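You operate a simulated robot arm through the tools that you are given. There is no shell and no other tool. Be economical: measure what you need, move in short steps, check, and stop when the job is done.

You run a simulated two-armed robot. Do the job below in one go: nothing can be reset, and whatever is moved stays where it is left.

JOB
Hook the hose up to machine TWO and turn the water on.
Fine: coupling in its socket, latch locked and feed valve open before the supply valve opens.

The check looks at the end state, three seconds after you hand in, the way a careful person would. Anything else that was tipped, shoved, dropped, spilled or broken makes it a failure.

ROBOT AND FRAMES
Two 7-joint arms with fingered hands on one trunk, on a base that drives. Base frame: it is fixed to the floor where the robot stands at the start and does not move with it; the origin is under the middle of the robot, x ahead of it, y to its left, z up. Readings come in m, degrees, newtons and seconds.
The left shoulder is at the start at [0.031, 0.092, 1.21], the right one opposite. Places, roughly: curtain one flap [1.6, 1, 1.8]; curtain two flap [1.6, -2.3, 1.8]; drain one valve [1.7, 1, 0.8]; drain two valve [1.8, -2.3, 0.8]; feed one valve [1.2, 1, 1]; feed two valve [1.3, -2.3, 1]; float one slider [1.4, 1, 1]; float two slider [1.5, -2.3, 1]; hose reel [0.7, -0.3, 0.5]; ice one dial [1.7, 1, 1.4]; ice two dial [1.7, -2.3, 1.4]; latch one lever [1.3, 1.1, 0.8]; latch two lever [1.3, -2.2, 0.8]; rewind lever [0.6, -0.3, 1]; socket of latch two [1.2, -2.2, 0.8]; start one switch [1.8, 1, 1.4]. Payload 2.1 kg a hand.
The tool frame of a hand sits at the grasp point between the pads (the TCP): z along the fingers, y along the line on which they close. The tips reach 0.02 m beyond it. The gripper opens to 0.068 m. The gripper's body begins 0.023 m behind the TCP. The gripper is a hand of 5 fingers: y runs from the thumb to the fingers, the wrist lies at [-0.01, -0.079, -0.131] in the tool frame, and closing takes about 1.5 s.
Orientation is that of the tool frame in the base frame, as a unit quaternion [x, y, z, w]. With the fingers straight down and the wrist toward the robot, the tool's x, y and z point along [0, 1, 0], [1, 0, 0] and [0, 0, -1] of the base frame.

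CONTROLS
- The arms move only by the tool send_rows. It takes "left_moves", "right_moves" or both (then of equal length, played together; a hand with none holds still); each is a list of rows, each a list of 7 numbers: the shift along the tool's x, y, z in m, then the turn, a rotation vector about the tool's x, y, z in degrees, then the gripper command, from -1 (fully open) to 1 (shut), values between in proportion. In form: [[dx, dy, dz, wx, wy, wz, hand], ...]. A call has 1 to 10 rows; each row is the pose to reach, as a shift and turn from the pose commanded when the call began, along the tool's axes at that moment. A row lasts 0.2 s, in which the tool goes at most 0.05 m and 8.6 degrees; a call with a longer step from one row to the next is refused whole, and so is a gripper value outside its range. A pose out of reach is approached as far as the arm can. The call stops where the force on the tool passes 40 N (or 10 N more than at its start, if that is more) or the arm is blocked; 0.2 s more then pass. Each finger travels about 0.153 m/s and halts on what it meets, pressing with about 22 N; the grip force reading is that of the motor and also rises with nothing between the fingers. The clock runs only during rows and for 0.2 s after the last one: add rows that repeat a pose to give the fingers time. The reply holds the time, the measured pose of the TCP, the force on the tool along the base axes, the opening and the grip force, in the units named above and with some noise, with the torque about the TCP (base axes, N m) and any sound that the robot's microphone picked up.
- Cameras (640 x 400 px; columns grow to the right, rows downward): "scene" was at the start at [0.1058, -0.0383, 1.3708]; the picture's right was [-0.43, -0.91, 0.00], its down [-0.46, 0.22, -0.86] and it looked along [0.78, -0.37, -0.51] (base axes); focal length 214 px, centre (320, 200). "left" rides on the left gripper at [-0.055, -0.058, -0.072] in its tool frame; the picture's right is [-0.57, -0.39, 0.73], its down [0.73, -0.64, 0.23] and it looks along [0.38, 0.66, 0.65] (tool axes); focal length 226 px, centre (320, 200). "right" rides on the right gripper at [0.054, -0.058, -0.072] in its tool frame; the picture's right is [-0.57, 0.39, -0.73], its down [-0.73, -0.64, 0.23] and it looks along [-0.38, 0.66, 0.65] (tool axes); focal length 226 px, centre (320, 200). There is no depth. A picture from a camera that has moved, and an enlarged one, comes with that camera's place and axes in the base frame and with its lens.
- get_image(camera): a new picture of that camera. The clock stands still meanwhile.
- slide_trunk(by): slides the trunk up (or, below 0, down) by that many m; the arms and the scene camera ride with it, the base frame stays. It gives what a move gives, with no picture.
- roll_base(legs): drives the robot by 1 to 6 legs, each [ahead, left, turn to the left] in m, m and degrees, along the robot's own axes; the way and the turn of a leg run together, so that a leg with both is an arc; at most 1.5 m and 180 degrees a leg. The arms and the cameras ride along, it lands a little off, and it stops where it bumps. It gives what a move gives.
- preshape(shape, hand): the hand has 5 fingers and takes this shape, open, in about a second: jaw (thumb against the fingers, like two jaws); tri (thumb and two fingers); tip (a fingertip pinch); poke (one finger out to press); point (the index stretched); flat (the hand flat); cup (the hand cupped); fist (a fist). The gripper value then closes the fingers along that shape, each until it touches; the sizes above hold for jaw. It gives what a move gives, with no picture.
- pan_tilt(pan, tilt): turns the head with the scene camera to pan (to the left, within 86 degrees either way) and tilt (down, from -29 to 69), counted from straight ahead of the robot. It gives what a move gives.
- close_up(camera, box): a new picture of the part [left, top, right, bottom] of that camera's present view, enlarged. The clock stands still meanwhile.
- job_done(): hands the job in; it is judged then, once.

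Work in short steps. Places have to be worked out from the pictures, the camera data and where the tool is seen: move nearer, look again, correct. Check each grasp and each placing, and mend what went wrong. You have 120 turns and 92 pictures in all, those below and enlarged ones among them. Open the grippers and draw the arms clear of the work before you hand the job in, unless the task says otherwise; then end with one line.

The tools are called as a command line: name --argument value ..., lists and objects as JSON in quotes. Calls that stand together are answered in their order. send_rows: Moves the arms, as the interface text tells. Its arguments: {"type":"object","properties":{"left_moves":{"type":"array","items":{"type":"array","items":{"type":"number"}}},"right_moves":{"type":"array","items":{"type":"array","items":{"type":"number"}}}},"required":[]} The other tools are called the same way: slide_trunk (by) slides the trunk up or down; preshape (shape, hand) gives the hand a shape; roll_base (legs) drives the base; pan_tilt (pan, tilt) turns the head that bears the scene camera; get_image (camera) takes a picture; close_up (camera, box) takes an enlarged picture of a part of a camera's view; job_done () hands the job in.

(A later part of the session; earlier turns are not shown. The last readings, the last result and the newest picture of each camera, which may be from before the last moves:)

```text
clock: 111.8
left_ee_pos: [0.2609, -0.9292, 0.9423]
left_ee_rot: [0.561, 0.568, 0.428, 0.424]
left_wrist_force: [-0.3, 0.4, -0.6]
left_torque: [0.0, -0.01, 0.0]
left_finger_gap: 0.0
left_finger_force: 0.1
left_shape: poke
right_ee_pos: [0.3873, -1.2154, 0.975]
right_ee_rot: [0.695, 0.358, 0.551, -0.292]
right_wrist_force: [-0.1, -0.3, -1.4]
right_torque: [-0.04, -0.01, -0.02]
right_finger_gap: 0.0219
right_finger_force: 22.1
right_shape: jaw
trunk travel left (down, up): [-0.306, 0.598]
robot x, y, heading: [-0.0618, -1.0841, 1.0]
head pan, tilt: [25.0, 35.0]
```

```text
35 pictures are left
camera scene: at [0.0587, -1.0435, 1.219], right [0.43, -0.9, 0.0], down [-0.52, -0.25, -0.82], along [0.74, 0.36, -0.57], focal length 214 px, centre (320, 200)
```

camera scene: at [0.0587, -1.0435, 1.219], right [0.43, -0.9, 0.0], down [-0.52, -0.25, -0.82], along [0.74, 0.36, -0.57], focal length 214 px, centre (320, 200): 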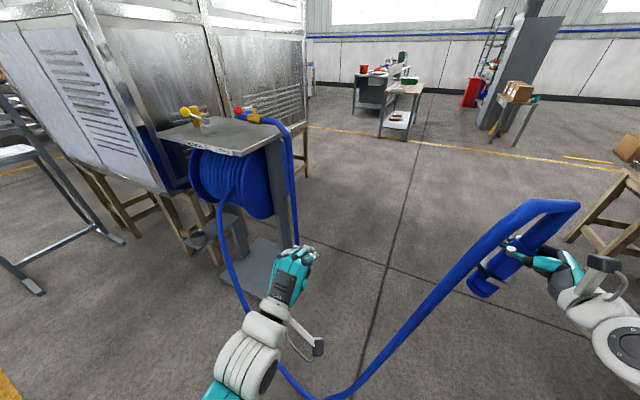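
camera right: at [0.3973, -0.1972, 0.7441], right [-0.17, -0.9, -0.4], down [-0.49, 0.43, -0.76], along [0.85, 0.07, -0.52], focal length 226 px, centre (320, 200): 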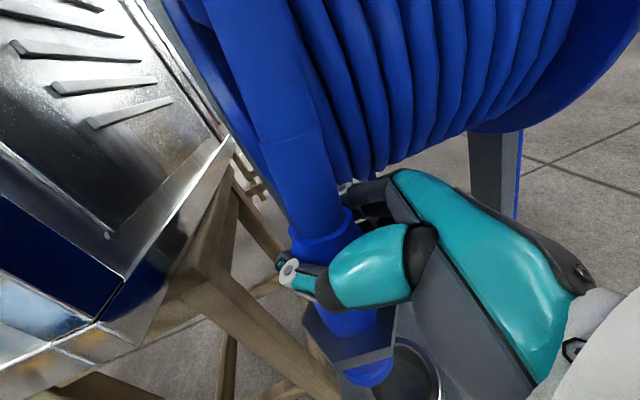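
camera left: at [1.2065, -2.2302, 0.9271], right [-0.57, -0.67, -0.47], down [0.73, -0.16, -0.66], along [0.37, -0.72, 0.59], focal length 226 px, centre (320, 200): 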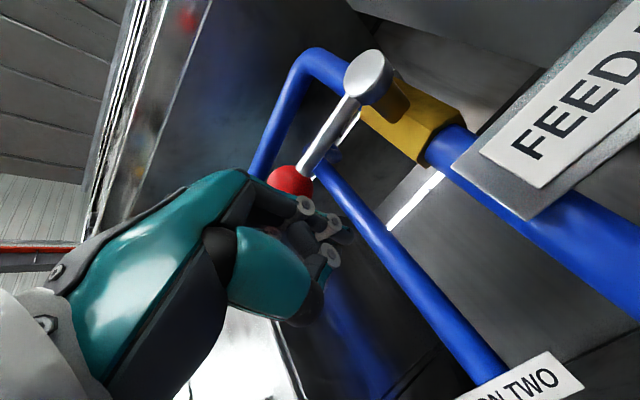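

The hose hangs slack and pays out freely. I keep the base south of the hose: strafe right, turn left 90°, then check before strafing toward machine two.

roll_base --legs '[[0, -0.28, 0], [0, 0, 90]]'

pan_tilt --pan -30 --tilt 40

get_image --camera "scene"

```text
clock: 117.6
left_ee_pos: [-0.2147, -1.0438, 0.9424]
left_ee_rot: [-0.007, 0.798, 0.602, -0.004]
left_wrist_force: [-0.3, -0.3, -0.7]
left_torque: [0.01, 0.04, -0.01]
left_finger_gap: 0.0
left_finger_force: 0.1
left_shape: poke
right_ee_pos: [0.0687, -0.9133, 0.9749]
right_ee_rot: [0.234, 0.746, 0.181, -0.597]
right_wrist_force: [0.1, 0.0, -0.9]
right_torque: [0.03, 0.0, -0.03]
right_finger_gap: 0.0218
right_finger_force: 21.4
right_shape: jaw
trunk travel left (down, up): [-0.306, 0.598]
robot x, y, heading: [-0.0578, -1.3651, 91.5]
head pan, tilt: [25.0, 35.0]
```

```text
clock: 118.8
left_ee_pos: [-0.2144, -1.0437, 0.942]
left_ee_rot: [-0.008, 0.798, 0.602, -0.005]
left_wrist_force: [-0.4, 1.0, -0.4]
left_torque: [-0.01, 0.01, 0.0]
left_finger_gap: 0.0001
left_finger_force: 0.0
left_shape: poke
right_ee_pos: [0.0689, -0.9134, 0.975]
right_ee_rot: [0.235, 0.745, 0.181, -0.597]
right_wrist_force: [0.6, -0.4, -1.6]
right_torque: [-0.01, 0.0, -0.02]
right_finger_gap: 0.0218
right_finger_force: 22.2
right_shape: jaw
trunk travel left (down, up): [-0.306, 0.598]
robot x, y, heading: [-0.0546, -1.3644, 91.2]
head pan, tilt: [-30.0, 40.0]
```

```text
34 pictures are left
camera scene: at [-0.0193, -1.2476, 1.2114], right [0.88, -0.48, 0.0], down [-0.31, -0.56, -0.77], along [0.37, 0.67, -0.64], focal length 214 px, centre (320, 200)
```

scene: 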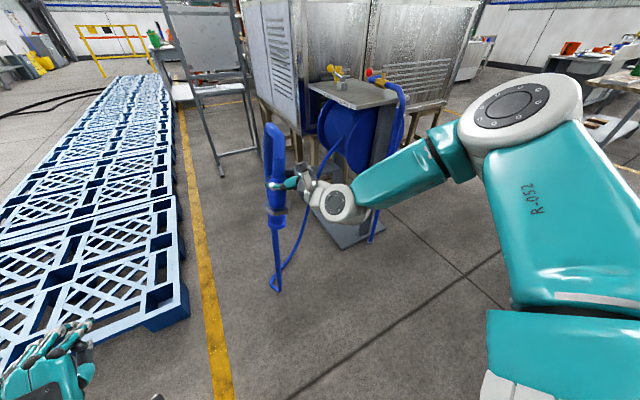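

The blue pallets explain the bump behind. The hose is well in front; I strafe right to x≈1.35.

roll_base --legs '[[0, -1.4, 0]]'

pan_tilt --pan 30 --tilt 40

get_image --camera "scene"

```text
clock: 125.8
left_ee_pos: [1.1862, -1.0155, 0.9423]
left_ee_rot: [-0.004, 0.798, 0.602, -0.002]
left_wrist_force: [0.6, -0.3, -0.3]
left_torque: [0.02, -0.01, 0.0]
left_finger_gap: 0.0
left_finger_force: 0.0
left_shape: poke
right_ee_pos: [1.4716, -0.8871, 0.9753]
right_ee_rot: [0.238, 0.744, 0.185, -0.597]
right_wrist_force: [-0.3, -0.4, -1.1]
right_torque: [-0.01, -0.03, -0.01]
right_finger_gap: 0.0219
right_finger_force: 22.3
right_shape: jaw
trunk travel left (down, up): [-0.306, 0.598]
robot x, y, heading: [1.3416, -1.3397, 90.7]
head pan, tilt: [-30.0, 40.0]
```

```text
clock: 127.1
left_ee_pos: [1.1876, -1.0166, 0.9412]
left_ee_rot: [-0.003, 0.798, 0.603, -0.002]
left_wrist_force: [0.3, -0.1, 0.7]
left_torque: [-0.01, 0.02, 0.0]
left_finger_gap: 0.0001
left_finger_force: 0.0
left_shape: poke
right_ee_pos: [1.4715, -0.8875, 0.9755]
right_ee_rot: [0.239, 0.744, 0.184, -0.596]
right_wrist_force: [0.3, -0.4, -1.2]
right_torque: [0.02, -0.02, -0.06]
right_finger_gap: 0.0218
right_finger_force: 21.8
right_shape: jaw
trunk travel left (down, up): [-0.306, 0.598]
robot x, y, heading: [1.3373, -1.342, 90.7]
head pan, tilt: [30.0, 40.0]
```

```text
33 pictures are left
camera scene: at [1.2952, -1.2223, 1.2114], right [0.86, 0.51, 0.0], down [0.33, -0.55, -0.77], along [-0.39, 0.66, -0.64], focal length 214 px, centre (320, 200)
```

scene: 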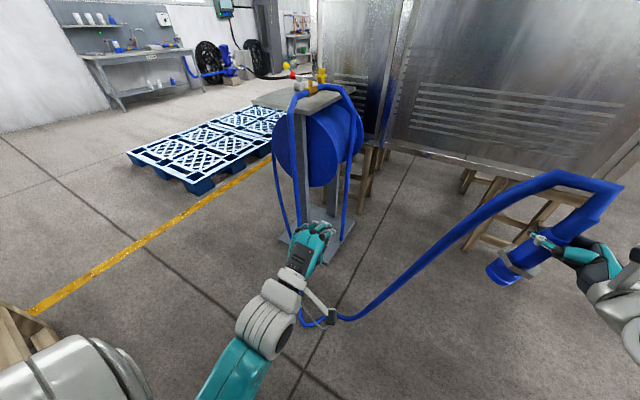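

I turn left by 180° so the hose ends up on my right side.

roll_base --legs '[[0, 0, 90], [0, 0, 89]]'

pan_tilt --pan -15 --tilt 35

get_image --camera "scene"

```text
clock: 135.1
left_ee_pos: [1.4879, -1.663, 0.9421]
left_ee_rot: [0.798, -0.003, -0.003, 0.602]
left_wrist_force: [0.1, -0.3, 0.0]
left_torque: [0.01, 0.03, -0.02]
left_finger_gap: 0.0002
left_finger_force: 0.1
left_shape: poke
right_ee_pos: [1.2009, -1.7852, 0.9746]
right_ee_rot: [0.743, -0.243, 0.595, 0.188]
right_wrist_force: [1.0, 0.2, -1.4]
right_torque: [-0.01, -0.02, -0.01]
right_finger_gap: 0.0212
right_finger_force: 21.8
right_shape: jaw
trunk travel left (down, up): [-0.306, 0.598]
robot x, y, heading: [1.3376, -1.342, -90.1]
head pan, tilt: [30.0, 40.0]
```

```text
clock: 136.2
left_ee_pos: [1.4881, -1.6626, 0.941]
left_ee_rot: [0.798, -0.002, -0.002, 0.602]
left_wrist_force: [0.8, -1.0, -0.4]
left_torque: [-0.03, 0.0, 0.03]
left_finger_gap: 0.0001
left_finger_force: 0.0
left_shape: poke
right_ee_pos: [1.2005, -1.786, 0.9743]
right_ee_rot: [0.742, -0.244, 0.595, 0.189]
right_wrist_force: [0.0, -0.1, -1.0]
right_torque: [-0.04, -0.02, -0.02]
right_finger_gap: 0.0212
right_finger_force: 21.7
right_shape: jaw
trunk travel left (down, up): [-0.306, 0.598]
robot x, y, heading: [1.3379, -1.3364, -90.0]
head pan, tilt: [-15.0, 35.0]
```

```text
32 pictures are left
camera scene: at [1.3165, -1.4655, 1.219], right [-0.97, 0.26, 0.0], down [0.15, 0.55, -0.82], along [-0.21, -0.79, -0.57], focal length 214 px, centre (320, 200)
```

scene: 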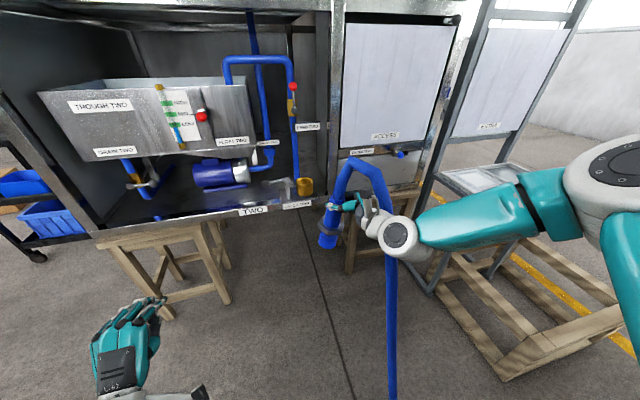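

Hose is on my right, coupling still held. I roll ahead 0.3 m toward the socket and inspect alignment.

roll_base --legs '[[0.3, 0, 0]]'

pan_tilt --pan -15 --tilt 40

close_up --camera "scene" --box '[240, 150, 400, 270]'

get_image --camera "left"

get_image --camera "right"

```text
clock: 138.3
left_ee_pos: [1.4877, -1.9611, 0.9415]
left_ee_rot: [0.798, -0.003, -0.003, 0.603]
left_wrist_force: [-0.3, -0.3, 0.0]
left_torque: [-0.01, -0.01, 0.02]
left_finger_gap: 0.0
left_finger_force: 0.0
left_shape: poke
right_ee_pos: [1.2001, -2.085, 0.9754]
right_ee_rot: [0.742, -0.244, 0.595, 0.189]
right_wrist_force: [0.0, -0.2, -1.4]
right_torque: [-0.04, 0.0, 0.01]
right_finger_gap: 0.0214
right_finger_force: 21.6
right_shape: jaw
trunk travel left (down, up): [-0.306, 0.598]
robot x, y, heading: [1.3401, -1.6332, -90.1]
head pan, tilt: [-15.0, 35.0]
```

```text
clock: 138.9
left_ee_pos: [1.4886, -1.9618, 0.9416]
left_ee_rot: [0.798, -0.002, -0.002, 0.602]
left_wrist_force: [-1.2, -1.0, 0.0]
left_torque: [0.02, 0.0, 0.01]
left_finger_gap: 0.0001
left_finger_force: 0.1
left_shape: poke
right_ee_pos: [1.2012, -2.0844, 0.9752]
right_ee_rot: [0.742, -0.244, 0.595, 0.189]
right_wrist_force: [0.3, -0.1, -0.3]
right_torque: [-0.04, 0.0, -0.02]
right_finger_gap: 0.0211
right_finger_force: 22.1
right_shape: jaw
trunk travel left (down, up): [-0.306, 0.598]
robot x, y, heading: [1.3412, -1.6351, -90.1]
head pan, tilt: [-15.0, 40.0]
```

```text
3.33 times, centred on (320, 210) of scene
camera zoom: at [1.317, -1.7608, 1.2114], right [-0.97, 0.26, 0.0], down [0.17, 0.62, -0.77], along [-0.2, -0.74, -0.64], focal length 715 px, centre (320, 167)
```

zoom: 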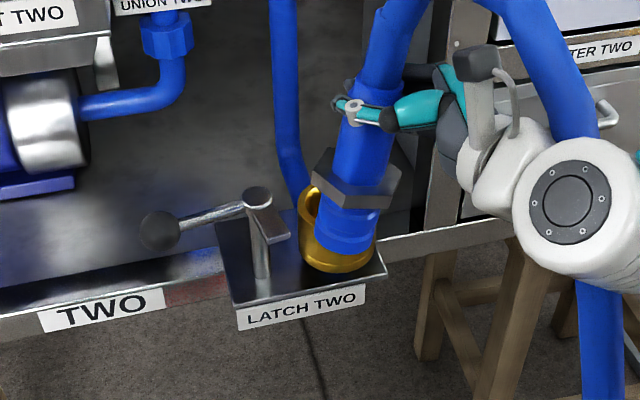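

```text
30 pictures are left
camera left: at [1.4341, -1.8768, 0.9063], right [-0.57, -0.59, -0.57], down [0.73, -0.05, -0.68], along [0.37, -0.81, 0.46], focal length 226 px, centre (320, 200)
```

left: 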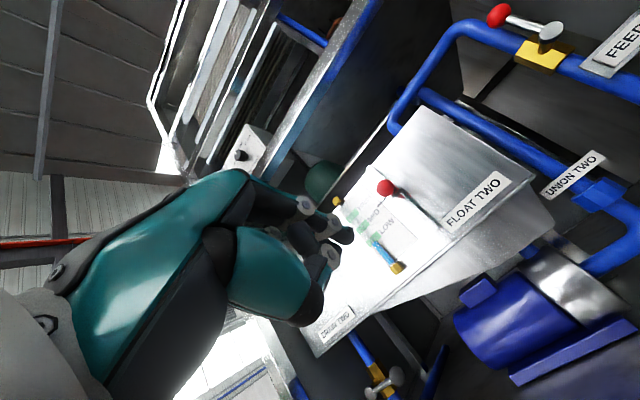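

```text
29 pictures are left
camera right: at [1.1879, -2.003, 1.0439], right [-0.9, 0.18, -0.4], down [0.43, 0.49, -0.76], along [0.06, -0.85, -0.52], focal length 226 px, centre (320, 200)
```

right: 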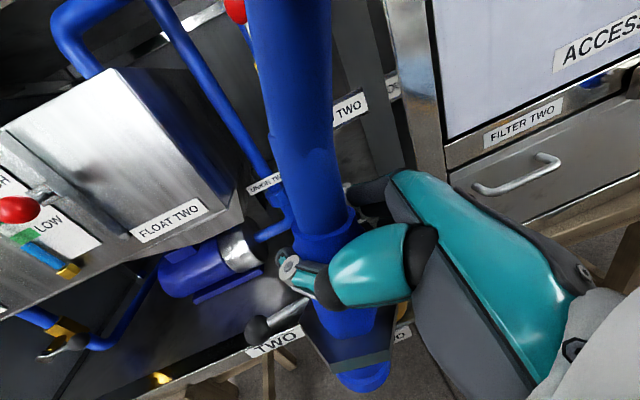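

Socket rim centre ≈(1.186,-2.193,0.79). The coupling hangs ~17° off vertical (bottom toward me), so I rotate the hand to straighten it.

send_rows --right_moves '[[0, 0, 0, -1.8, 1.7, -8, 1], [0, 0, 0, -3.6, 3.5, -16, 1], [0, 0, 0, -3.6, 3.5, -16, 1]]'

roll_base --legs '[[0.1, 0.0, 0]]'

close_up --camera "scene" --box '[240, 170, 400, 290]'

get_image --camera "right"

```text
clock: 139.7
left_ee_pos: [1.4878, -1.9616, 0.9421]
left_ee_rot: [0.798, -0.003, -0.003, 0.602]
left_wrist_force: [0.6, 0.2, 0.1]
left_torque: [0.04, -0.01, -0.02]
left_finger_gap: 0.0
left_finger_force: 0.1
left_shape: poke
right_ee_pos: [1.201, -2.0844, 0.9747]
right_ee_rot: [0.745, -0.151, 0.577, 0.3]
right_wrist_force: [0.5, 0.3, -1.4]
right_torque: [0.03, -0.03, 0.01]
right_finger_gap: 0.0213
right_finger_force: 21.7
right_shape: jaw
trunk travel left (down, up): [-0.306, 0.598]
robot x, y, heading: [1.3394, -1.6379, -90.1]
head pan, tilt: [-15.0, 40.0]
```

```text
clock: 140.9
left_ee_pos: [1.4874, -2.0622, 0.9421]
left_ee_rot: [0.799, -0.002, -0.002, 0.602]
left_wrist_force: [-0.3, 0.6, 0.4]
left_torque: [-0.01, -0.02, 0.02]
left_finger_gap: 0.0
left_finger_force: 0.1
left_shape: poke
right_ee_pos: [1.1976, -2.1843, 0.9756]
right_ee_rot: [0.745, -0.152, 0.576, 0.3]
right_wrist_force: [-0.2, 0.0, -0.7]
right_torque: [-0.03, 0.02, -0.03]
right_finger_gap: 0.0211
right_finger_force: 22.0
right_shape: jaw
trunk travel left (down, up): [-0.306, 0.598]
robot x, y, heading: [1.3368, -1.741, -90.3]
head pan, tilt: [-15.0, 40.0]
```

```text
3.33 times, centred on (320, 230) of scene
camera zoom: at [1.3167, -1.8613, 1.2114], right [-0.97, 0.26, 0.0], down [0.17, 0.62, -0.77], along [-0.2, -0.74, -0.64], focal length 715 px, centre (320, 100)
```

zoom: 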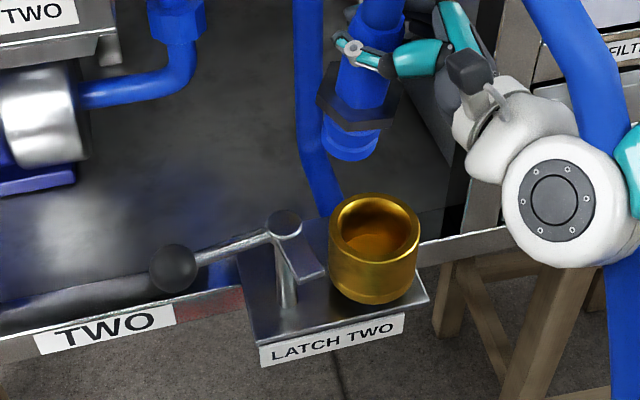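

```text
27 pictures are left
camera right: at [1.1943, -2.0877, 1.0214], right [-0.94, 0.08, -0.32], down [0.33, 0.26, -0.91], along [0.01, -0.96, -0.28], focal length 226 px, centre (320, 200)
```

right: 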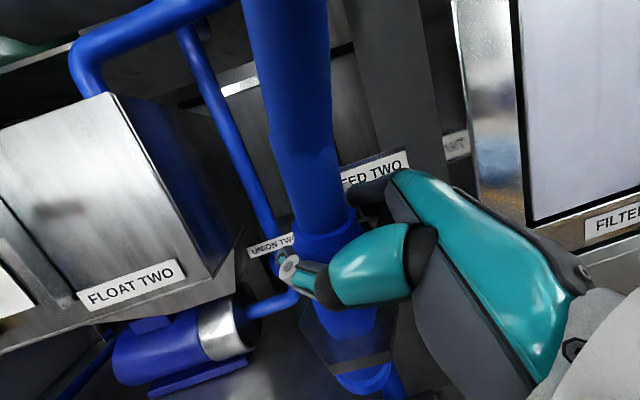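

Coupling is now near vertical, its bottom at (1.207,-2.187,0.883); socket at (1.185,-2.190,0.79). I shift 22 mm right and lower 60 mm, then check.

send_rows --right_moves '[[-0.0034, 0.008, -0.007, 0, 0, 0, 1], [-0.0068, 0.0157, -0.0144, 0, 0, 0, 1], [-0.0258, 0.0103, -0.0113, 0, 0, 0, 1], [-0.0448, 0.0048, -0.0082, 0, 0, 0, 1], [-0.0638, -0.0006, -0.005, 0, 0, 0, 1]]'

close_up --camera "scene" --box '[260, 190, 400, 290]'

get_image --camera "right"

```text
clock: 142.1
left_ee_pos: [1.4872, -2.0615, 0.9416]
left_ee_rot: [0.798, -0.002, -0.002, 0.602]
left_wrist_force: [0.1, -0.6, 0.2]
left_torque: [-0.01, -0.03, 0.0]
left_finger_gap: 0.0001
left_finger_force: 0.0
left_shape: poke
right_ee_pos: [1.1745, -2.1842, 0.9253]
right_ee_rot: [0.744, -0.151, 0.577, 0.3]
right_wrist_force: [0.4, -0.8, -0.5]
right_torque: [0.04, 0.04, 0.01]
right_finger_gap: 0.0207
right_finger_force: 22.0
right_shape: jaw
right hand out of reach, approached as far as the arm can: row 5
trunk travel left (down, up): [-0.306, 0.598]
robot x, y, heading: [1.3394, -1.7405, -90.0]
head pan, tilt: [-15.0, 40.0]
```

```text
4.00 times, centred on (330, 240) of scene
camera zoom: at [1.3166, -1.8613, 1.2114], right [-0.97, 0.26, 0.0], down [0.17, 0.62, -0.77], along [-0.2, -0.74, -0.64], focal length 858 px, centre (280, 40)
```

zoom: 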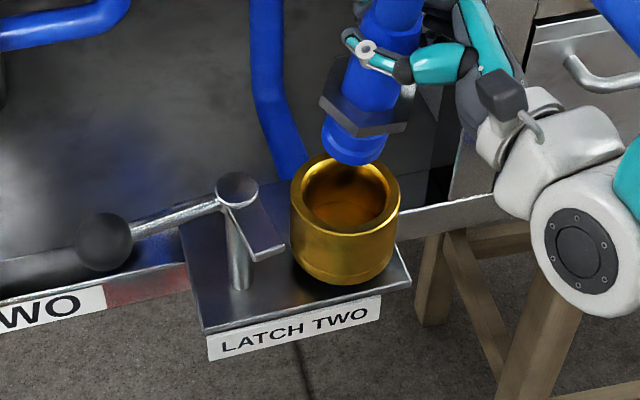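

```text
25 pictures are left
camera right: at [1.1689, -2.0873, 0.9717], right [-0.94, 0.08, -0.32], down [0.33, 0.26, -0.91], along [0.01, -0.96, -0.28], focal length 226 px, centre (320, 200)
```

right: 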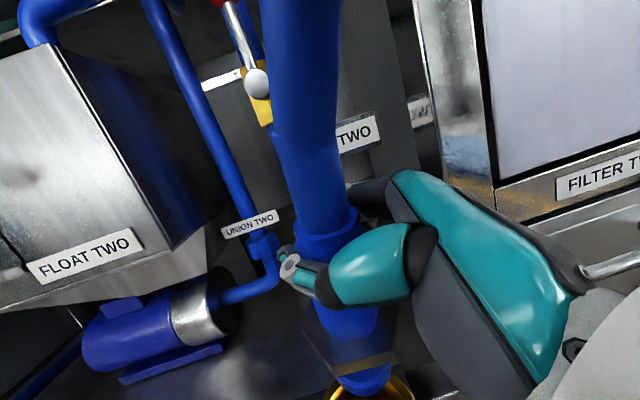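

Alignment is within a few mm. I lower with the trunk by 60 mm and check.

slide_trunk --by -0.06

close_up --camera "scene" --box '[260, 190, 400, 290]'

```text
clock: 142.9
left_ee_pos: [1.4881, -2.0602, 0.8879]
left_ee_rot: [0.798, -0.002, -0.002, 0.602]
left_wrist_force: [0.4, -0.1, -0.2]
left_torque: [-0.01, 0.02, 0.01]
left_finger_gap: 0.0001
left_finger_force: 0.1
left_shape: poke
right_ee_pos: [1.1768, -2.1847, 0.8779]
right_ee_rot: [0.739, -0.145, 0.581, 0.309]
right_wrist_force: [2.8, 3.7, 24.7]
right_torque: [-0.01, 0.2, -0.1]
right_finger_gap: 0.02
right_finger_force: 21.6
right_shape: jaw
trunk travel left (down, up): [-0.252, 0.651]
robot x, y, heading: [1.3371, -1.7367, -90.4]
head pan, tilt: [-15.0, 40.0]
stopped: the force on the tool passed its limit at 48 N (the readings are from after the stop); the commanded pose is now the measured one
```

```text
4.00 times, centred on (330, 240) of scene
camera zoom: at [1.3177, -1.8684, 1.1572], right [-0.97, 0.26, 0.0], down [0.17, 0.62, -0.77], along [-0.2, -0.74, -0.64], focal length 858 px, centre (280, 40)
```

zoom: 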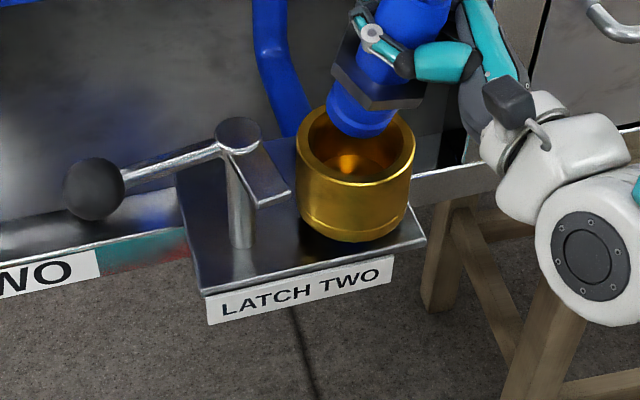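

The plug caught on the rim's far edge (about 18 mm too far in -y and leaning). I raise 25 mm, straighten ~10°, shift, and look.

send_rows --right_moves '[[0.0237, 0.0072, -0.0034, 0, 0, 0, 1], [0.027, -0.002, 0.0, 1.2, -4.6, -1.2, 1], [0.0304, -0.0115, 0.0035, 2.4, -9.2, -2.5, 1], [0.0304, -0.0115, 0.0035, 2.4, -9.2, -2.5, 1]]'

close_up --camera "scene" --box '[260, 190, 400, 290]'

get_image --camera "right"

```text
clock: 143.9
left_ee_pos: [1.4875, -2.0613, 0.8865]
left_ee_rot: [0.799, -0.001, -0.002, 0.601]
left_wrist_force: [-0.9, -0.9, 0.2]
left_torque: [-0.03, -0.02, -0.02]
left_finger_gap: 0.0004
left_finger_force: 0.0
left_shape: poke
right_ee_pos: [1.1933, -2.1757, 0.9002]
right_ee_rot: [0.795, -0.142, 0.515, 0.288]
right_wrist_force: [0.0, -0.5, -1.1]
right_torque: [-0.02, -0.03, 0.02]
right_finger_gap: 0.0197
right_finger_force: 21.9
right_shape: jaw
trunk travel left (down, up): [-0.252, 0.651]
robot x, y, heading: [1.3422, -1.7346, -89.9]
head pan, tilt: [-15.0, 40.0]
```

```text
4.00 times, centred on (330, 240) of scene
camera zoom: at [1.3167, -1.8705, 1.1572], right [-0.97, 0.26, 0.0], down [0.17, 0.62, -0.77], along [-0.2, -0.74, -0.64], focal length 858 px, centre (280, 40)
```

zoom: 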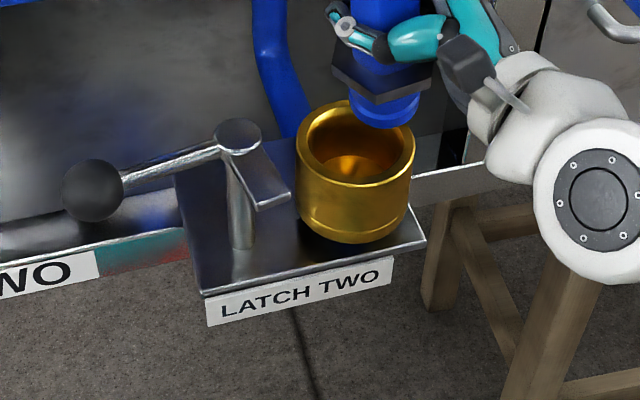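

```text
22 pictures are left
camera right: at [1.1962, -2.0813, 0.9528], right [-0.98, 0.1, -0.17], down [0.19, 0.32, -0.93], along [-0.04, -0.94, -0.33], focal length 226 px, centre (320, 200)
```

right: 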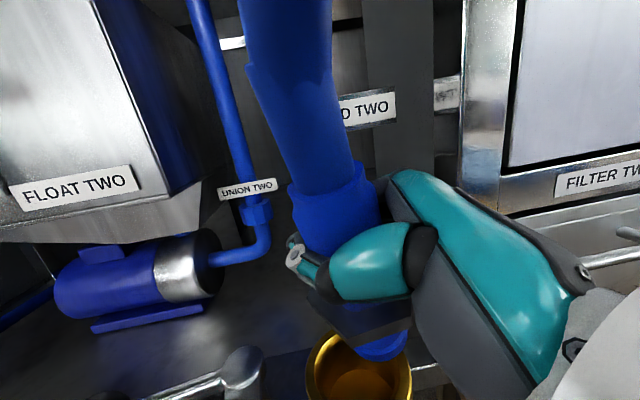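

The coupling now leans with its bottom toward -x (it shifted in the grip on contact). I raise 30 mm and rotate it back upright (~20°), re-centring over the socket.

send_rows --right_moves '[[0.027, 0.0094, -0.0091, 0, 0, 0, 1], [0.025, 0.014, -0.01, 0.9, 3.2, 5.8, 1], [0.023, 0.019, -0.011, 1.7, 6.4, 11.7, 1], [0.0207, 0.0241, -0.0127, 2.6, 9.6, 17.5, 1], [0.0207, 0.0241, -0.0127, 2.6, 9.6, 17.5, 1]]'

close_up --camera "scene" --box '[260, 170, 420, 290]'

get_image --camera "right"

```text
clock: 145.1
left_ee_pos: [1.4884, -2.0612, 0.887]
left_ee_rot: [0.799, -0.002, -0.002, 0.601]
left_wrist_force: [0.2, -0.1, 0.9]
left_torque: [-0.04, 0.03, 0.0]
left_finger_gap: 0.0002
left_finger_force: 0.0
left_shape: poke
right_ee_pos: [1.1801, -2.1851, 0.9305]
right_ee_rot: [0.724, -0.226, 0.62, 0.201]
right_wrist_force: [0.8, 0.3, -0.7]
right_torque: [0.0, -0.04, 0.01]
right_finger_gap: 0.0194
right_finger_force: 21.6
right_shape: jaw
trunk travel left (down, up): [-0.252, 0.651]
robot x, y, heading: [1.3422, -1.7393, -90.2]
head pan, tilt: [-15.0, 40.0]
```

```text
3.33 times, centred on (340, 230) of scene
camera zoom: at [1.3167, -1.8705, 1.1572], right [-0.97, 0.26, 0.0], down [0.17, 0.62, -0.77], along [-0.2, -0.74, -0.64], focal length 715 px, centre (253, 100)
```

zoom: 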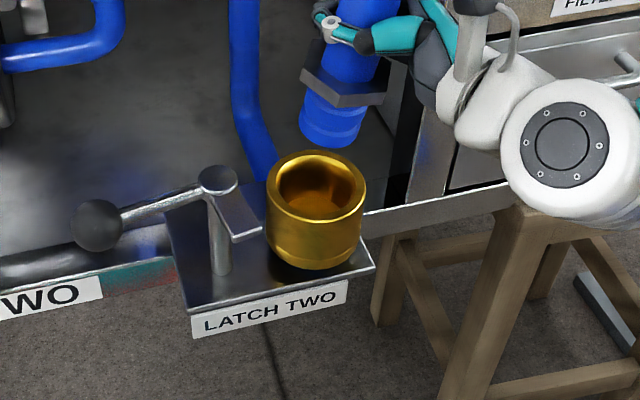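

```text
20 pictures are left
camera right: at [1.164, -2.1007, 0.9938], right [-0.88, 0.14, -0.45], down [0.46, 0.45, -0.76], along [0.09, -0.88, -0.46], focal length 226 px, centre (320, 200)
```

right: 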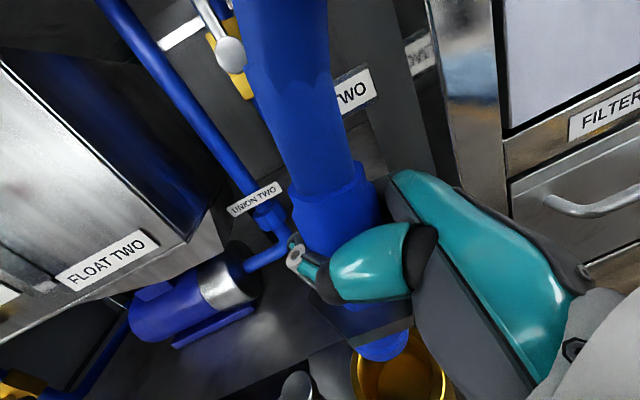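

Both cameras suggest a remaining ~8° lean (bottom toward +x), with the plug bottom near (1.182,-2.181,0.843). I rotate 8° back, shift (+16,-10) mm and lower 35 mm to just above the rim.

send_rows --right_moves '[[0.003, -0.001, 0.018, -0.6, -6.5, -4.6, 1], [-0.014, -0.0012, 0.021, -0.6, -6.5, -4.6, 1], [-0.0317, -0.0014, 0.0239, -0.6, -6.5, -4.6, 1], [-0.0317, -0.0014, 0.0239, -0.6, -6.5, -4.6, 1]]'

close_up --camera "scene" --box '[260, 190, 400, 290]'

```text
clock: 146.1
left_ee_pos: [1.4877, -2.0615, 0.8879]
left_ee_rot: [0.799, -0.002, -0.002, 0.601]
left_wrist_force: [-0.3, 0.9, 0.3]
left_torque: [0.02, 0.01, -0.01]
left_finger_gap: 0.0001
left_finger_force: 0.1
left_shape: poke
right_ee_pos: [1.1968, -2.1948, 0.8944]
right_ee_rot: [0.766, -0.211, 0.568, 0.214]
right_wrist_force: [-0.6, -0.4, -1.4]
right_torque: [0.03, -0.02, -0.02]
right_finger_gap: 0.0195
right_finger_force: 22.1
right_shape: jaw
trunk travel left (down, up): [-0.252, 0.651]
robot x, y, heading: [1.3402, -1.7372, -90.2]
head pan, tilt: [-15.0, 40.0]
```

```text
4.00 times, centred on (330, 240) of scene
camera zoom: at [1.3167, -1.8705, 1.1572], right [-0.97, 0.26, 0.0], down [0.17, 0.62, -0.77], along [-0.2, -0.74, -0.64], focal length 858 px, centre (280, 40)
```

zoom: 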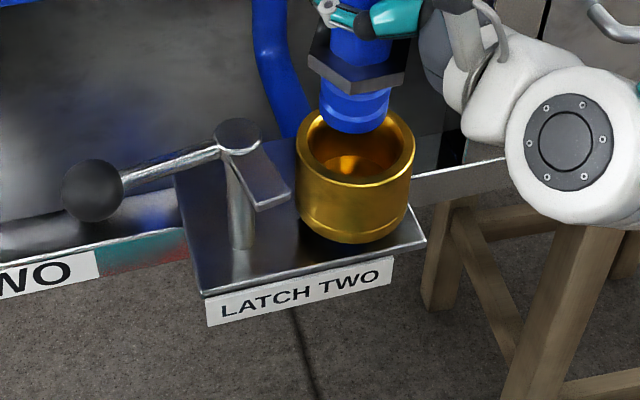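

Coupling is upright and centred within a few mm, ~15 mm above the rim. I lower 22 mm with the arm and watch the force.

send_rows --right_moves '[[-0.0096, -0.0009, 0.0026, 0, 0, 0, 1], [-0.0154, -0.0014, 0.0042, 0, 0, 0, 1], [-0.0211, -0.0019, 0.0058, 0, 0, 0, 1]]'

close_up --camera "scene" --box '[260, 190, 400, 290]'

```text
clock: 146.9
left_ee_pos: [1.4883, -2.0619, 0.8892]
left_ee_rot: [0.799, -0.002, -0.002, 0.602]
left_wrist_force: [-0.7, 1.0, -0.6]
left_torque: [0.02, 0.0, 0.01]
left_finger_gap: 0.0
left_finger_force: 0.0
left_shape: poke
right_ee_pos: [1.198, -2.1952, 0.8791]
right_ee_rot: [0.763, -0.207, 0.571, 0.22]
right_wrist_force: [-1.4, 0.4, 32.7]
right_torque: [-0.12, 0.48, 0.01]
right_finger_gap: 0.0194
right_finger_force: 22.4
right_shape: jaw
trunk travel left (down, up): [-0.252, 0.651]
robot x, y, heading: [1.3361, -1.737, -90.1]
head pan, tilt: [-15.0, 40.0]
```

```text
4.00 times, centred on (330, 240) of scene
camera zoom: at [1.3174, -1.868, 1.1581], right [-0.97, 0.26, 0.0], down [0.17, 0.62, -0.77], along [-0.2, -0.74, -0.64], focal length 858 px, centre (280, 40)
```

zoom: 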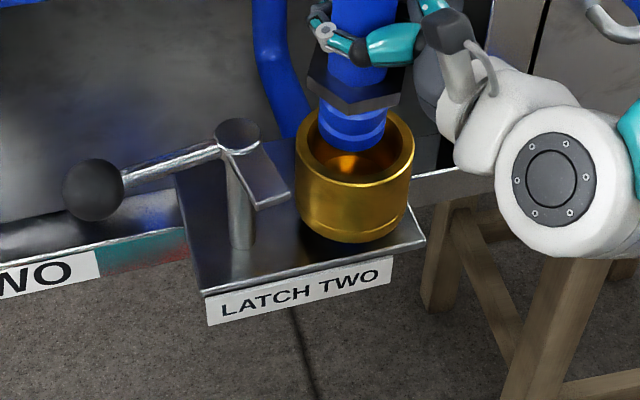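

It rests on the far rim: plug centre is ~14 mm too far in -y. I lift slightly, shift +y 14 mm, and lower again.

send_rows --right_moves '[[0.0144, 0.0015, -0.0037, 0, 0, 0, 1], [0.013, -0.0088, -0.0133, 0, 0, 0, 1], [0.003, -0.0097, -0.0106, 0, 0, 0, 1], [-0.0062, -0.0106, -0.0082, 0, 0, 0, 1], [-0.011, -0.0111, -0.0071, 0, 0, 0, 1]]'

close_up --camera "scene" --box '[260, 190, 400, 290]'

```text
clock: 148.1
left_ee_pos: [1.4879, -2.0622, 0.8871]
left_ee_rot: [0.799, -0.002, -0.001, 0.601]
left_wrist_force: [0.0, 0.2, 0.5]
left_torque: [0.01, -0.02, 0.01]
left_finger_gap: 0.0
left_finger_force: 0.2
left_shape: poke
right_ee_pos: [1.1947, -2.1827, 0.8641]
right_ee_rot: [0.765, -0.212, 0.569, 0.215]
right_wrist_force: [0.3, -0.8, -0.8]
right_torque: [-0.03, -0.05, -0.02]
right_finger_gap: 0.0193
right_finger_force: 22.1
right_shape: jaw
trunk travel left (down, up): [-0.252, 0.651]
robot x, y, heading: [1.3378, -1.7396, -90.2]
head pan, tilt: [-15.0, 40.0]
```

```text
4.00 times, centred on (330, 240) of scene
camera zoom: at [1.3167, -1.8705, 1.1572], right [-0.97, 0.26, 0.0], down [0.17, 0.62, -0.77], along [-0.2, -0.74, -0.64], focal length 858 px, centre (280, 40)
```

zoom: 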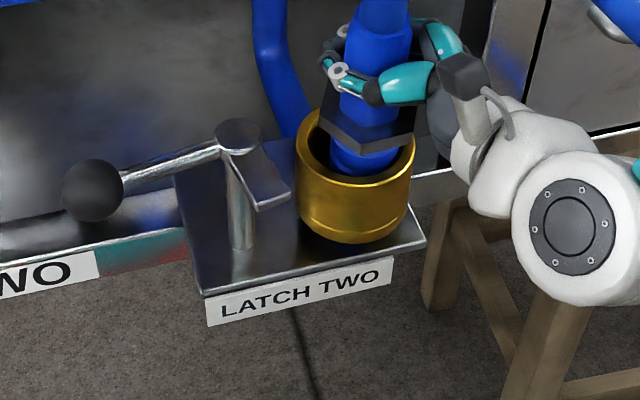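

The plug is inside the socket with no contact force. I lower further with the trunk until it seats.

slide_trunk --by -0.04

close_up --camera "scene" --box '[260, 180, 400, 280]'

```text
clock: 148.7
left_ee_pos: [1.4901, -2.0621, 0.855]
left_ee_rot: [0.8, -0.003, -0.003, 0.6]
left_wrist_force: [0.2, 0.3, 1.1]
left_torque: [0.0, -0.03, 0.0]
left_finger_gap: 0.0
left_finger_force: 0.1
left_shape: poke
right_ee_pos: [1.1954, -2.1847, 0.8388]
right_ee_rot: [0.76, -0.205, 0.573, 0.228]
right_wrist_force: [-1.6, -5.3, 21.0]
right_torque: [0.03, 0.32, 0.09]
right_finger_gap: 0.0188
right_finger_force: 21.9
right_shape: jaw
trunk travel left (down, up): [-0.22, 0.683]
robot x, y, heading: [1.3429, -1.7386, -90.1]
head pan, tilt: [-15.0, 40.0]
stopped: the force on the tool passed its limit at 52 N (the readings are from after the stop); the commanded pose is now the measured one
```

```text
4.00 times, centred on (330, 230) of scene
camera zoom: at [1.3171, -1.8759, 1.1247], right [-0.97, 0.26, 0.0], down [0.17, 0.62, -0.77], along [-0.2, -0.74, -0.64], focal length 858 px, centre (280, 80)
```

zoom: 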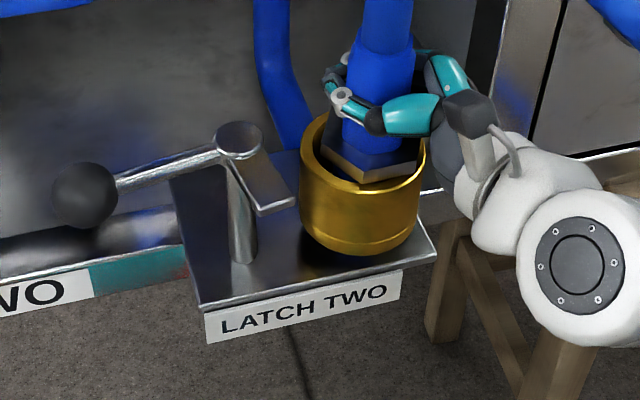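

The hex has reached the rim, slightly off to -x. I lift a hair, shift +x 5 mm and press down again.

send_rows --right_moves '[[0.0039, 0.0004, -0.001, 0, 0, 0, 1], [0.0052, -0.0025, 0.0029, 0, 0, 0, 1], [0.0013, -0.0029, 0.0039, 0, 0, 0, 1], [-0.0045, -0.0035, 0.0053, 0, 0, 0, 1], [-0.0103, -0.0042, 0.0068, 0, 0, 0, 1]]'

close_up --camera "scene" --box '[280, 190, 380, 260]'

```text
clock: 149.7
left_ee_pos: [1.4861, -2.0615, 0.8547]
left_ee_rot: [0.8, -0.003, -0.003, 0.6]
left_wrist_force: [0.0, 0.2, -0.1]
left_torque: [0.01, -0.02, 0.03]
left_finger_gap: 0.0001
left_finger_force: 0.1
left_shape: poke
right_ee_pos: [1.198, -2.1855, 0.8376]
right_ee_rot: [0.758, -0.204, 0.574, 0.232]
right_wrist_force: [-3.7, -2.9, 20.1]
right_torque: [0.14, 0.29, 0.07]
right_finger_gap: 0.0188
right_finger_force: 21.7
right_shape: jaw
trunk travel left (down, up): [-0.22, 0.683]
robot x, y, heading: [1.3367, -1.7393, -89.6]
head pan, tilt: [-15.0, 40.0]
stopped in row 4 (right hand): the force on the tool passed its limit at 43 N (the readings are from after the stop); the commanded pose is now the measured one
```

```text
5.71 times, centred on (330, 225) of scene
camera zoom: at [1.3165, -1.8756, 1.1249], right [-0.97, 0.26, 0.0], down [0.17, 0.62, -0.77], along [-0.2, -0.74, -0.64], focal length 1226 px, centre (263, 57)
```

zoom: 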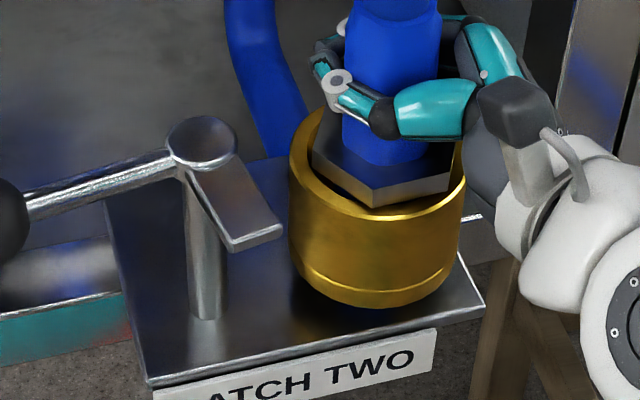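

The hex sits at rim level like it did in its parking cup. I release the right hand and withdraw it along the fingers, so the left hand has room for the latch.

send_rows --right_moves '[[0, 0, 0, 0, 0, 0, 0], [0, 0, 0, 0, 0, 0, -1], [0, 0, 0, 0, 0, 0, -1], [0, 0, 0, 0, 0, 0, -1], [0, 0, -0.02, 0, 0, 0, -1], [0, 0, -0.05, 0, 0, 0, -1], [0, 0, -0.085, 0, 0, 0, -1], [0, 0, -0.12, 0, 0, 0, -1], [0, 0, -0.15, 0, 0, 0, -1]]'

preshape --hand "left" --shape "jaw"

close_up --camera "scene" --box '[260, 160, 400, 260]'

```text
clock: 151.7
left_ee_pos: [1.4886, -2.0626, 0.8546]
left_ee_rot: [0.8, -0.003, -0.002, 0.6]
left_wrist_force: [0.3, 0.1, 0.0]
left_torque: [0.0, -0.02, -0.02]
left_finger_gap: 0.0002
left_finger_force: 0.1
left_shape: poke
right_ee_pos: [1.083, -2.0975, 0.8727]
right_ee_rot: [0.76, -0.205, 0.573, 0.229]
right_wrist_force: [-0.2, 0.6, -0.3]
right_torque: [0.01, 0.01, -0.03]
right_finger_gap: 0.0676
right_finger_force: 0.0
right_shape: jaw
trunk travel left (down, up): [-0.22, 0.683]
robot x, y, heading: [1.3409, -1.7368, -90.2]
head pan, tilt: [-15.0, 40.0]
```

```text
clock: 152.6
left_ee_pos: [1.4868, -2.0616, 0.8546]
left_ee_rot: [0.8, -0.003, -0.002, 0.6]
left_wrist_force: [0.1, 0.4, 0.6]
left_torque: [0.01, 0.04, 0.01]
left_finger_gap: 0.068
left_finger_force: 0.1
left_shape: jaw
right_ee_pos: [1.0831, -2.0978, 0.871]
right_ee_rot: [0.759, -0.205, 0.573, 0.229]
right_wrist_force: [-0.2, -0.4, 0.3]
right_torque: [-0.01, -0.01, -0.02]
right_finger_gap: 0.0678
right_finger_force: 0.1
right_shape: jaw
trunk travel left (down, up): [-0.22, 0.683]
robot x, y, heading: [1.3408, -1.7381, -90.1]
head pan, tilt: [-15.0, 40.0]
```

```text
4.00 times, centred on (330, 210) of scene
camera zoom: at [1.3166, -1.8765, 1.1248], right [-0.97, 0.26, 0.0], down [0.17, 0.62, -0.77], along [-0.2, -0.74, -0.64], focal length 858 px, centre (280, 160)
```

zoom: 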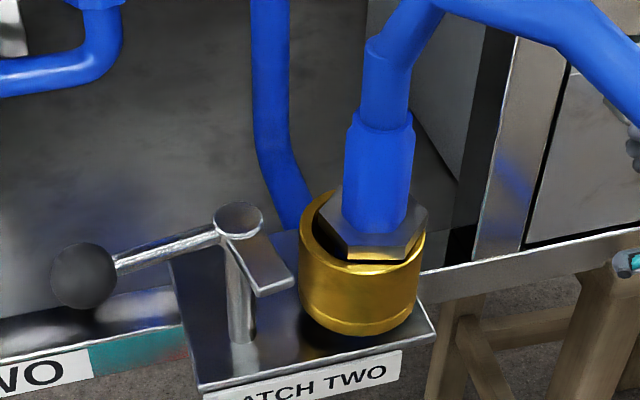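

It stands upright but the hex looks a little high and off-centre. I look with the right camera from close by.

close_up --camera "right" --box '[120, 100, 440, 340]'

close_up --camera "scene" --box '[310, 195, 380, 245]'

```text
1.67 times, centred on (280, 220) of right
camera zoom: at [1.0756, -2.011, 0.9346], right [-0.93, 0.14, -0.33], down [0.36, 0.42, -0.83], along [0.02, -0.9, -0.44], focal length 377 px, centre (387, 167)
```

zoom: 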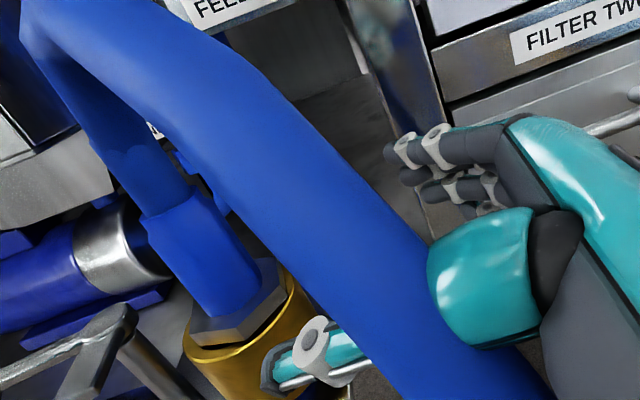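

```text
8.00 times, centred on (345, 220) of scene
camera zoom: at [1.3166, -1.8765, 1.1248], right [-0.97, 0.26, 0.0], down [0.17, 0.62, -0.77], along [-0.2, -0.74, -0.64], focal length 1716 px, centre (120, 40)
```

zoom: 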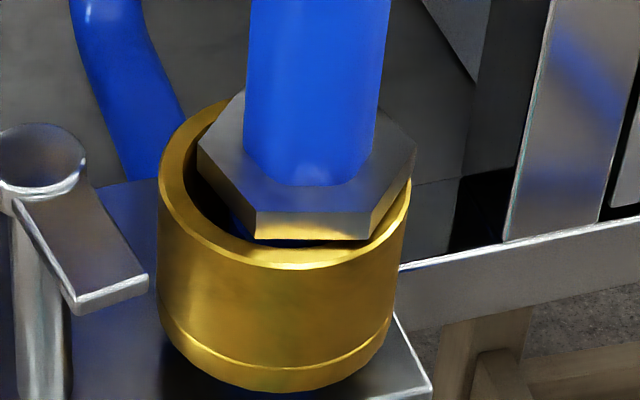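

The seat height matches how it sat in its parking cup, but it is ~7 mm off-centre to -x. I regrasp, lift a hair, move it +x and press down again.

send_rows --right_moves '[[0, 0, 0.04, 0, 0, 0, -1], [0, 0, 0.08, 0, 0, 0, -1], [0, 0, 0.12, 0, 0, 0, -1], [0, 0, 0.15, 0, 0, 0, -1], [0, 0, 0.15, 0, 0, 0, 0], [0, 0, 0.15, 0, 0, 0, 1], [0, 0, 0.15, 0, 0, 0, 1], [0, 0, 0.15, 0, 0, 0, 1], [0, 0, 0.15, 0, 0, 0, 1], [0, 0, 0.15, 0, 0, 0, 1]]'

send_rows --right_moves '[[0.004, 0.0004, -0.001, 0, 0, 0, 1], [0.0066, -0.0053, 0.0068, 0, 0, 0, 1], [0.0028, -0.0057, 0.0078, 0, 0, 0, 1], [-0.002, -0.0062, 0.009, 0, 0, 0, 1], [-0.0068, -0.0068, 0.0102, 0, 0, 0, 1], [-0.0116, -0.0074, 0.0114, 0, 0, 0, 1]]'

close_up --camera "scene" --box '[300, 190, 384, 250]'

```text
clock: 154.8
left_ee_pos: [1.487, -2.0622, 0.8541]
left_ee_rot: [0.801, -0.002, -0.002, 0.599]
left_wrist_force: [-0.5, 0.0, 0.0]
left_torque: [-0.01, 0.0, -0.02]
left_finger_gap: 0.0677
left_finger_force: 0.0
left_shape: jaw
right_ee_pos: [1.1994, -2.1868, 0.8356]
right_ee_rot: [0.76, -0.205, 0.573, 0.228]
right_wrist_force: [-0.4, -2.3, 3.0]
right_torque: [-0.11, 0.16, -0.02]
right_finger_gap: 0.0162
right_finger_force: 21.8
right_shape: jaw
trunk travel left (down, up): [-0.22, 0.683]
robot x, y, heading: [1.3412, -1.7371, -90.1]
head pan, tilt: [-15.0, 40.0]
```

```text
clock: 155.9
left_ee_pos: [1.4868, -2.0625, 0.8549]
left_ee_rot: [0.8, -0.004, -0.003, 0.6]
left_wrist_force: [0.8, 0.3, -0.4]
left_torque: [0.02, -0.03, 0.0]
left_finger_gap: 0.0676
left_finger_force: 0.1
left_shape: jaw
right_ee_pos: [1.2052, -2.1871, 0.8353]
right_ee_rot: [0.755, -0.205, 0.575, 0.239]
right_wrist_force: [-10.8, -3.5, 14.9]
right_torque: [-0.02, 0.43, 0.1]
right_finger_gap: 0.0159
right_finger_force: 22.2
right_shape: jaw
trunk travel left (down, up): [-0.22, 0.683]
robot x, y, heading: [1.3429, -1.7382, -90.0]
head pan, tilt: [-15.0, 40.0]
stopped in row 5 (right hand): the force on the tool passed its limit at 44 N (the readings are from after the stop); the commanded pose is now the measured one
```

```text
6.67 times, centred on (342, 220) of scene
camera zoom: at [1.3153, -1.876, 1.1248], right [-0.96, 0.26, 0.0], down [0.17, 0.62, -0.77], along [-0.2, -0.74, -0.64], focal length 1430 px, centre (173, 67)
```

zoom: 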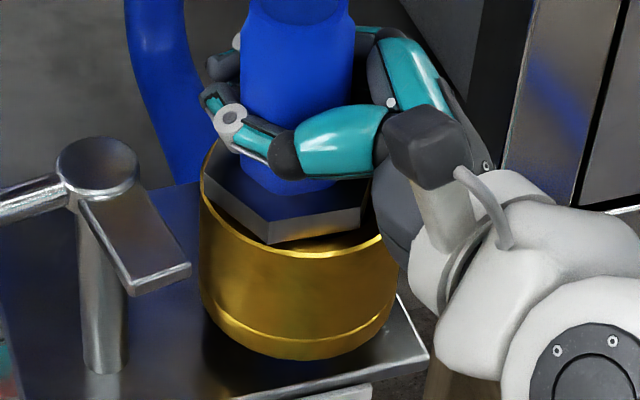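

Now the hex lies inside the bore ring, touching the +x wall. I back off 4 mm in x and press once more.

send_rows --right_moves '[[-0.001, 0.0023, -0.0031, 0, 0, 0, 1], [-0.0049, 0.0019, -0.0022, 0, 0, 0, 1], [-0.0087, 0.0014, -0.0012, 0, 0, 0, 1], [-0.012, 0.001, -0.0005, 0, 0, 0, 1]]'

close_up --camera "scene" --box '[300, 190, 384, 250]'

```text
clock: 156.6
left_ee_pos: [1.4862, -2.0611, 0.8551]
left_ee_rot: [0.8, -0.003, -0.003, 0.6]
left_wrist_force: [0.7, 0.2, 0.5]
left_torque: [-0.01, 0.0, -0.04]
left_finger_gap: 0.0681
left_finger_force: 0.0
left_shape: jaw
right_ee_pos: [1.2035, -2.1891, 0.8334]
right_ee_rot: [0.753, -0.201, 0.579, 0.242]
right_wrist_force: [-2.7, 0.1, 19.6]
right_torque: [-0.15, 0.21, 0.03]
right_finger_gap: 0.0162
right_finger_force: 21.9
right_shape: jaw
trunk travel left (down, up): [-0.22, 0.683]
robot x, y, heading: [1.3389, -1.7357, -90.3]
head pan, tilt: [-15.0, 40.0]
stopped in row 3 (right hand): the force on the tool passed its limit at 44 N (the readings are from after the stop); the commanded pose is now the measured one
```

```text
6.67 times, centred on (342, 220) of scene
camera zoom: at [1.3165, -1.8753, 1.1249], right [-0.97, 0.26, 0.0], down [0.17, 0.62, -0.77], along [-0.2, -0.74, -0.64], focal length 1430 px, centre (173, 67)
```

zoom: 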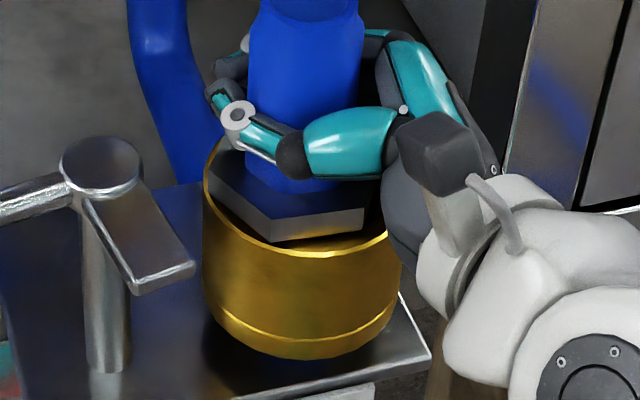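

Pressing shows a firm seat (44 N) with the hex in the ring. I keep holding with the right hand and bring the left hand, pointing down and open, above the latch ball at (1.335,-2.187,0.80).

send_rows --left_moves '[[-0.005, 0.012, 0.0, 7.7, 0, 0, -1], [-0.025, 0.025, 0.0, 15.5, 0, 0, -1], [-0.05, 0.04, 0.005, 23, 0, 0, -1], [-0.075, 0.055, 0.01, 31, 0, 0, -1], [-0.1, 0.065, 0.02, 39, 0, 0, -1], [-0.12, 0.074, 0.03, 46.5, 0, 0, -1], [-0.14, 0.074, 0.041, 54, 0, 0, -1], [-0.151, 0.074, 0.041, 62, 0, 0, -1]]'

```text
clock: 157.6
left_ee_pos: [1.4296, -2.1006, 0.8821]
left_ee_rot: [0.922, -0.041, 0.099, 0.372]
left_wrist_force: [-0.2, -0.2, -0.2]
left_torque: [0.01, 0.02, -0.01]
left_finger_gap: 0.068
left_finger_force: 0.0
left_shape: jaw
left hand out of reach, approached as far as the arm can: row 2, 3, 4
right_ee_pos: [1.2045, -2.1902, 0.8329]
right_ee_rot: [0.753, -0.201, 0.578, 0.243]
right_wrist_force: [-0.7, 1.1, 15.3]
right_torque: [-0.16, 0.17, -0.03]
right_finger_gap: 0.0162
right_finger_force: 21.9
right_shape: jaw
trunk travel left (down, up): [-0.22, 0.683]
robot x, y, heading: [1.3393, -1.7405, -90.1]
head pan, tilt: [-15.0, 40.0]
stopped in row 5 (left hand): the arm was blocked; the commanded pose is now the measured one
```

The left arm stopped at 45° pitch; that still lets me straddle the ball obliquely. I try moving sideways toward the ball keeping this orientation.

send_rows --left_moves '[[-0.02, 0, 0, 0, 0, 0, -1], [-0.045, 0, 0, 0, 0, 0, -1], [-0.07, 0.0, 0.0, 0, 0, 0, -1]]'

```text
clock: 158.4
left_ee_pos: [1.3895, -2.1107, 0.8853]
left_ee_rot: [0.886, -0.065, 0.188, 0.419]
left_wrist_force: [0.1, -0.6, -0.5]
left_torque: [-0.03, 0.02, 0.01]
left_finger_gap: 0.0681
left_finger_force: 0.0
left_shape: jaw
right_ee_pos: [1.2039, -2.1896, 0.8334]
right_ee_rot: [0.751, -0.201, 0.579, 0.244]
right_wrist_force: [-0.3, 1.0, 10.4]
right_torque: [-0.07, 0.16, -0.01]
right_finger_gap: 0.0163
right_finger_force: 21.9
right_shape: jaw
trunk travel left (down, up): [-0.22, 0.683]
robot x, y, heading: [1.3383, -1.7351, -90.2]
head pan, tilt: [-15.0, 40.0]
stopped in row 3 (left hand): the arm was blocked; the commanded pose is now the measured one
```

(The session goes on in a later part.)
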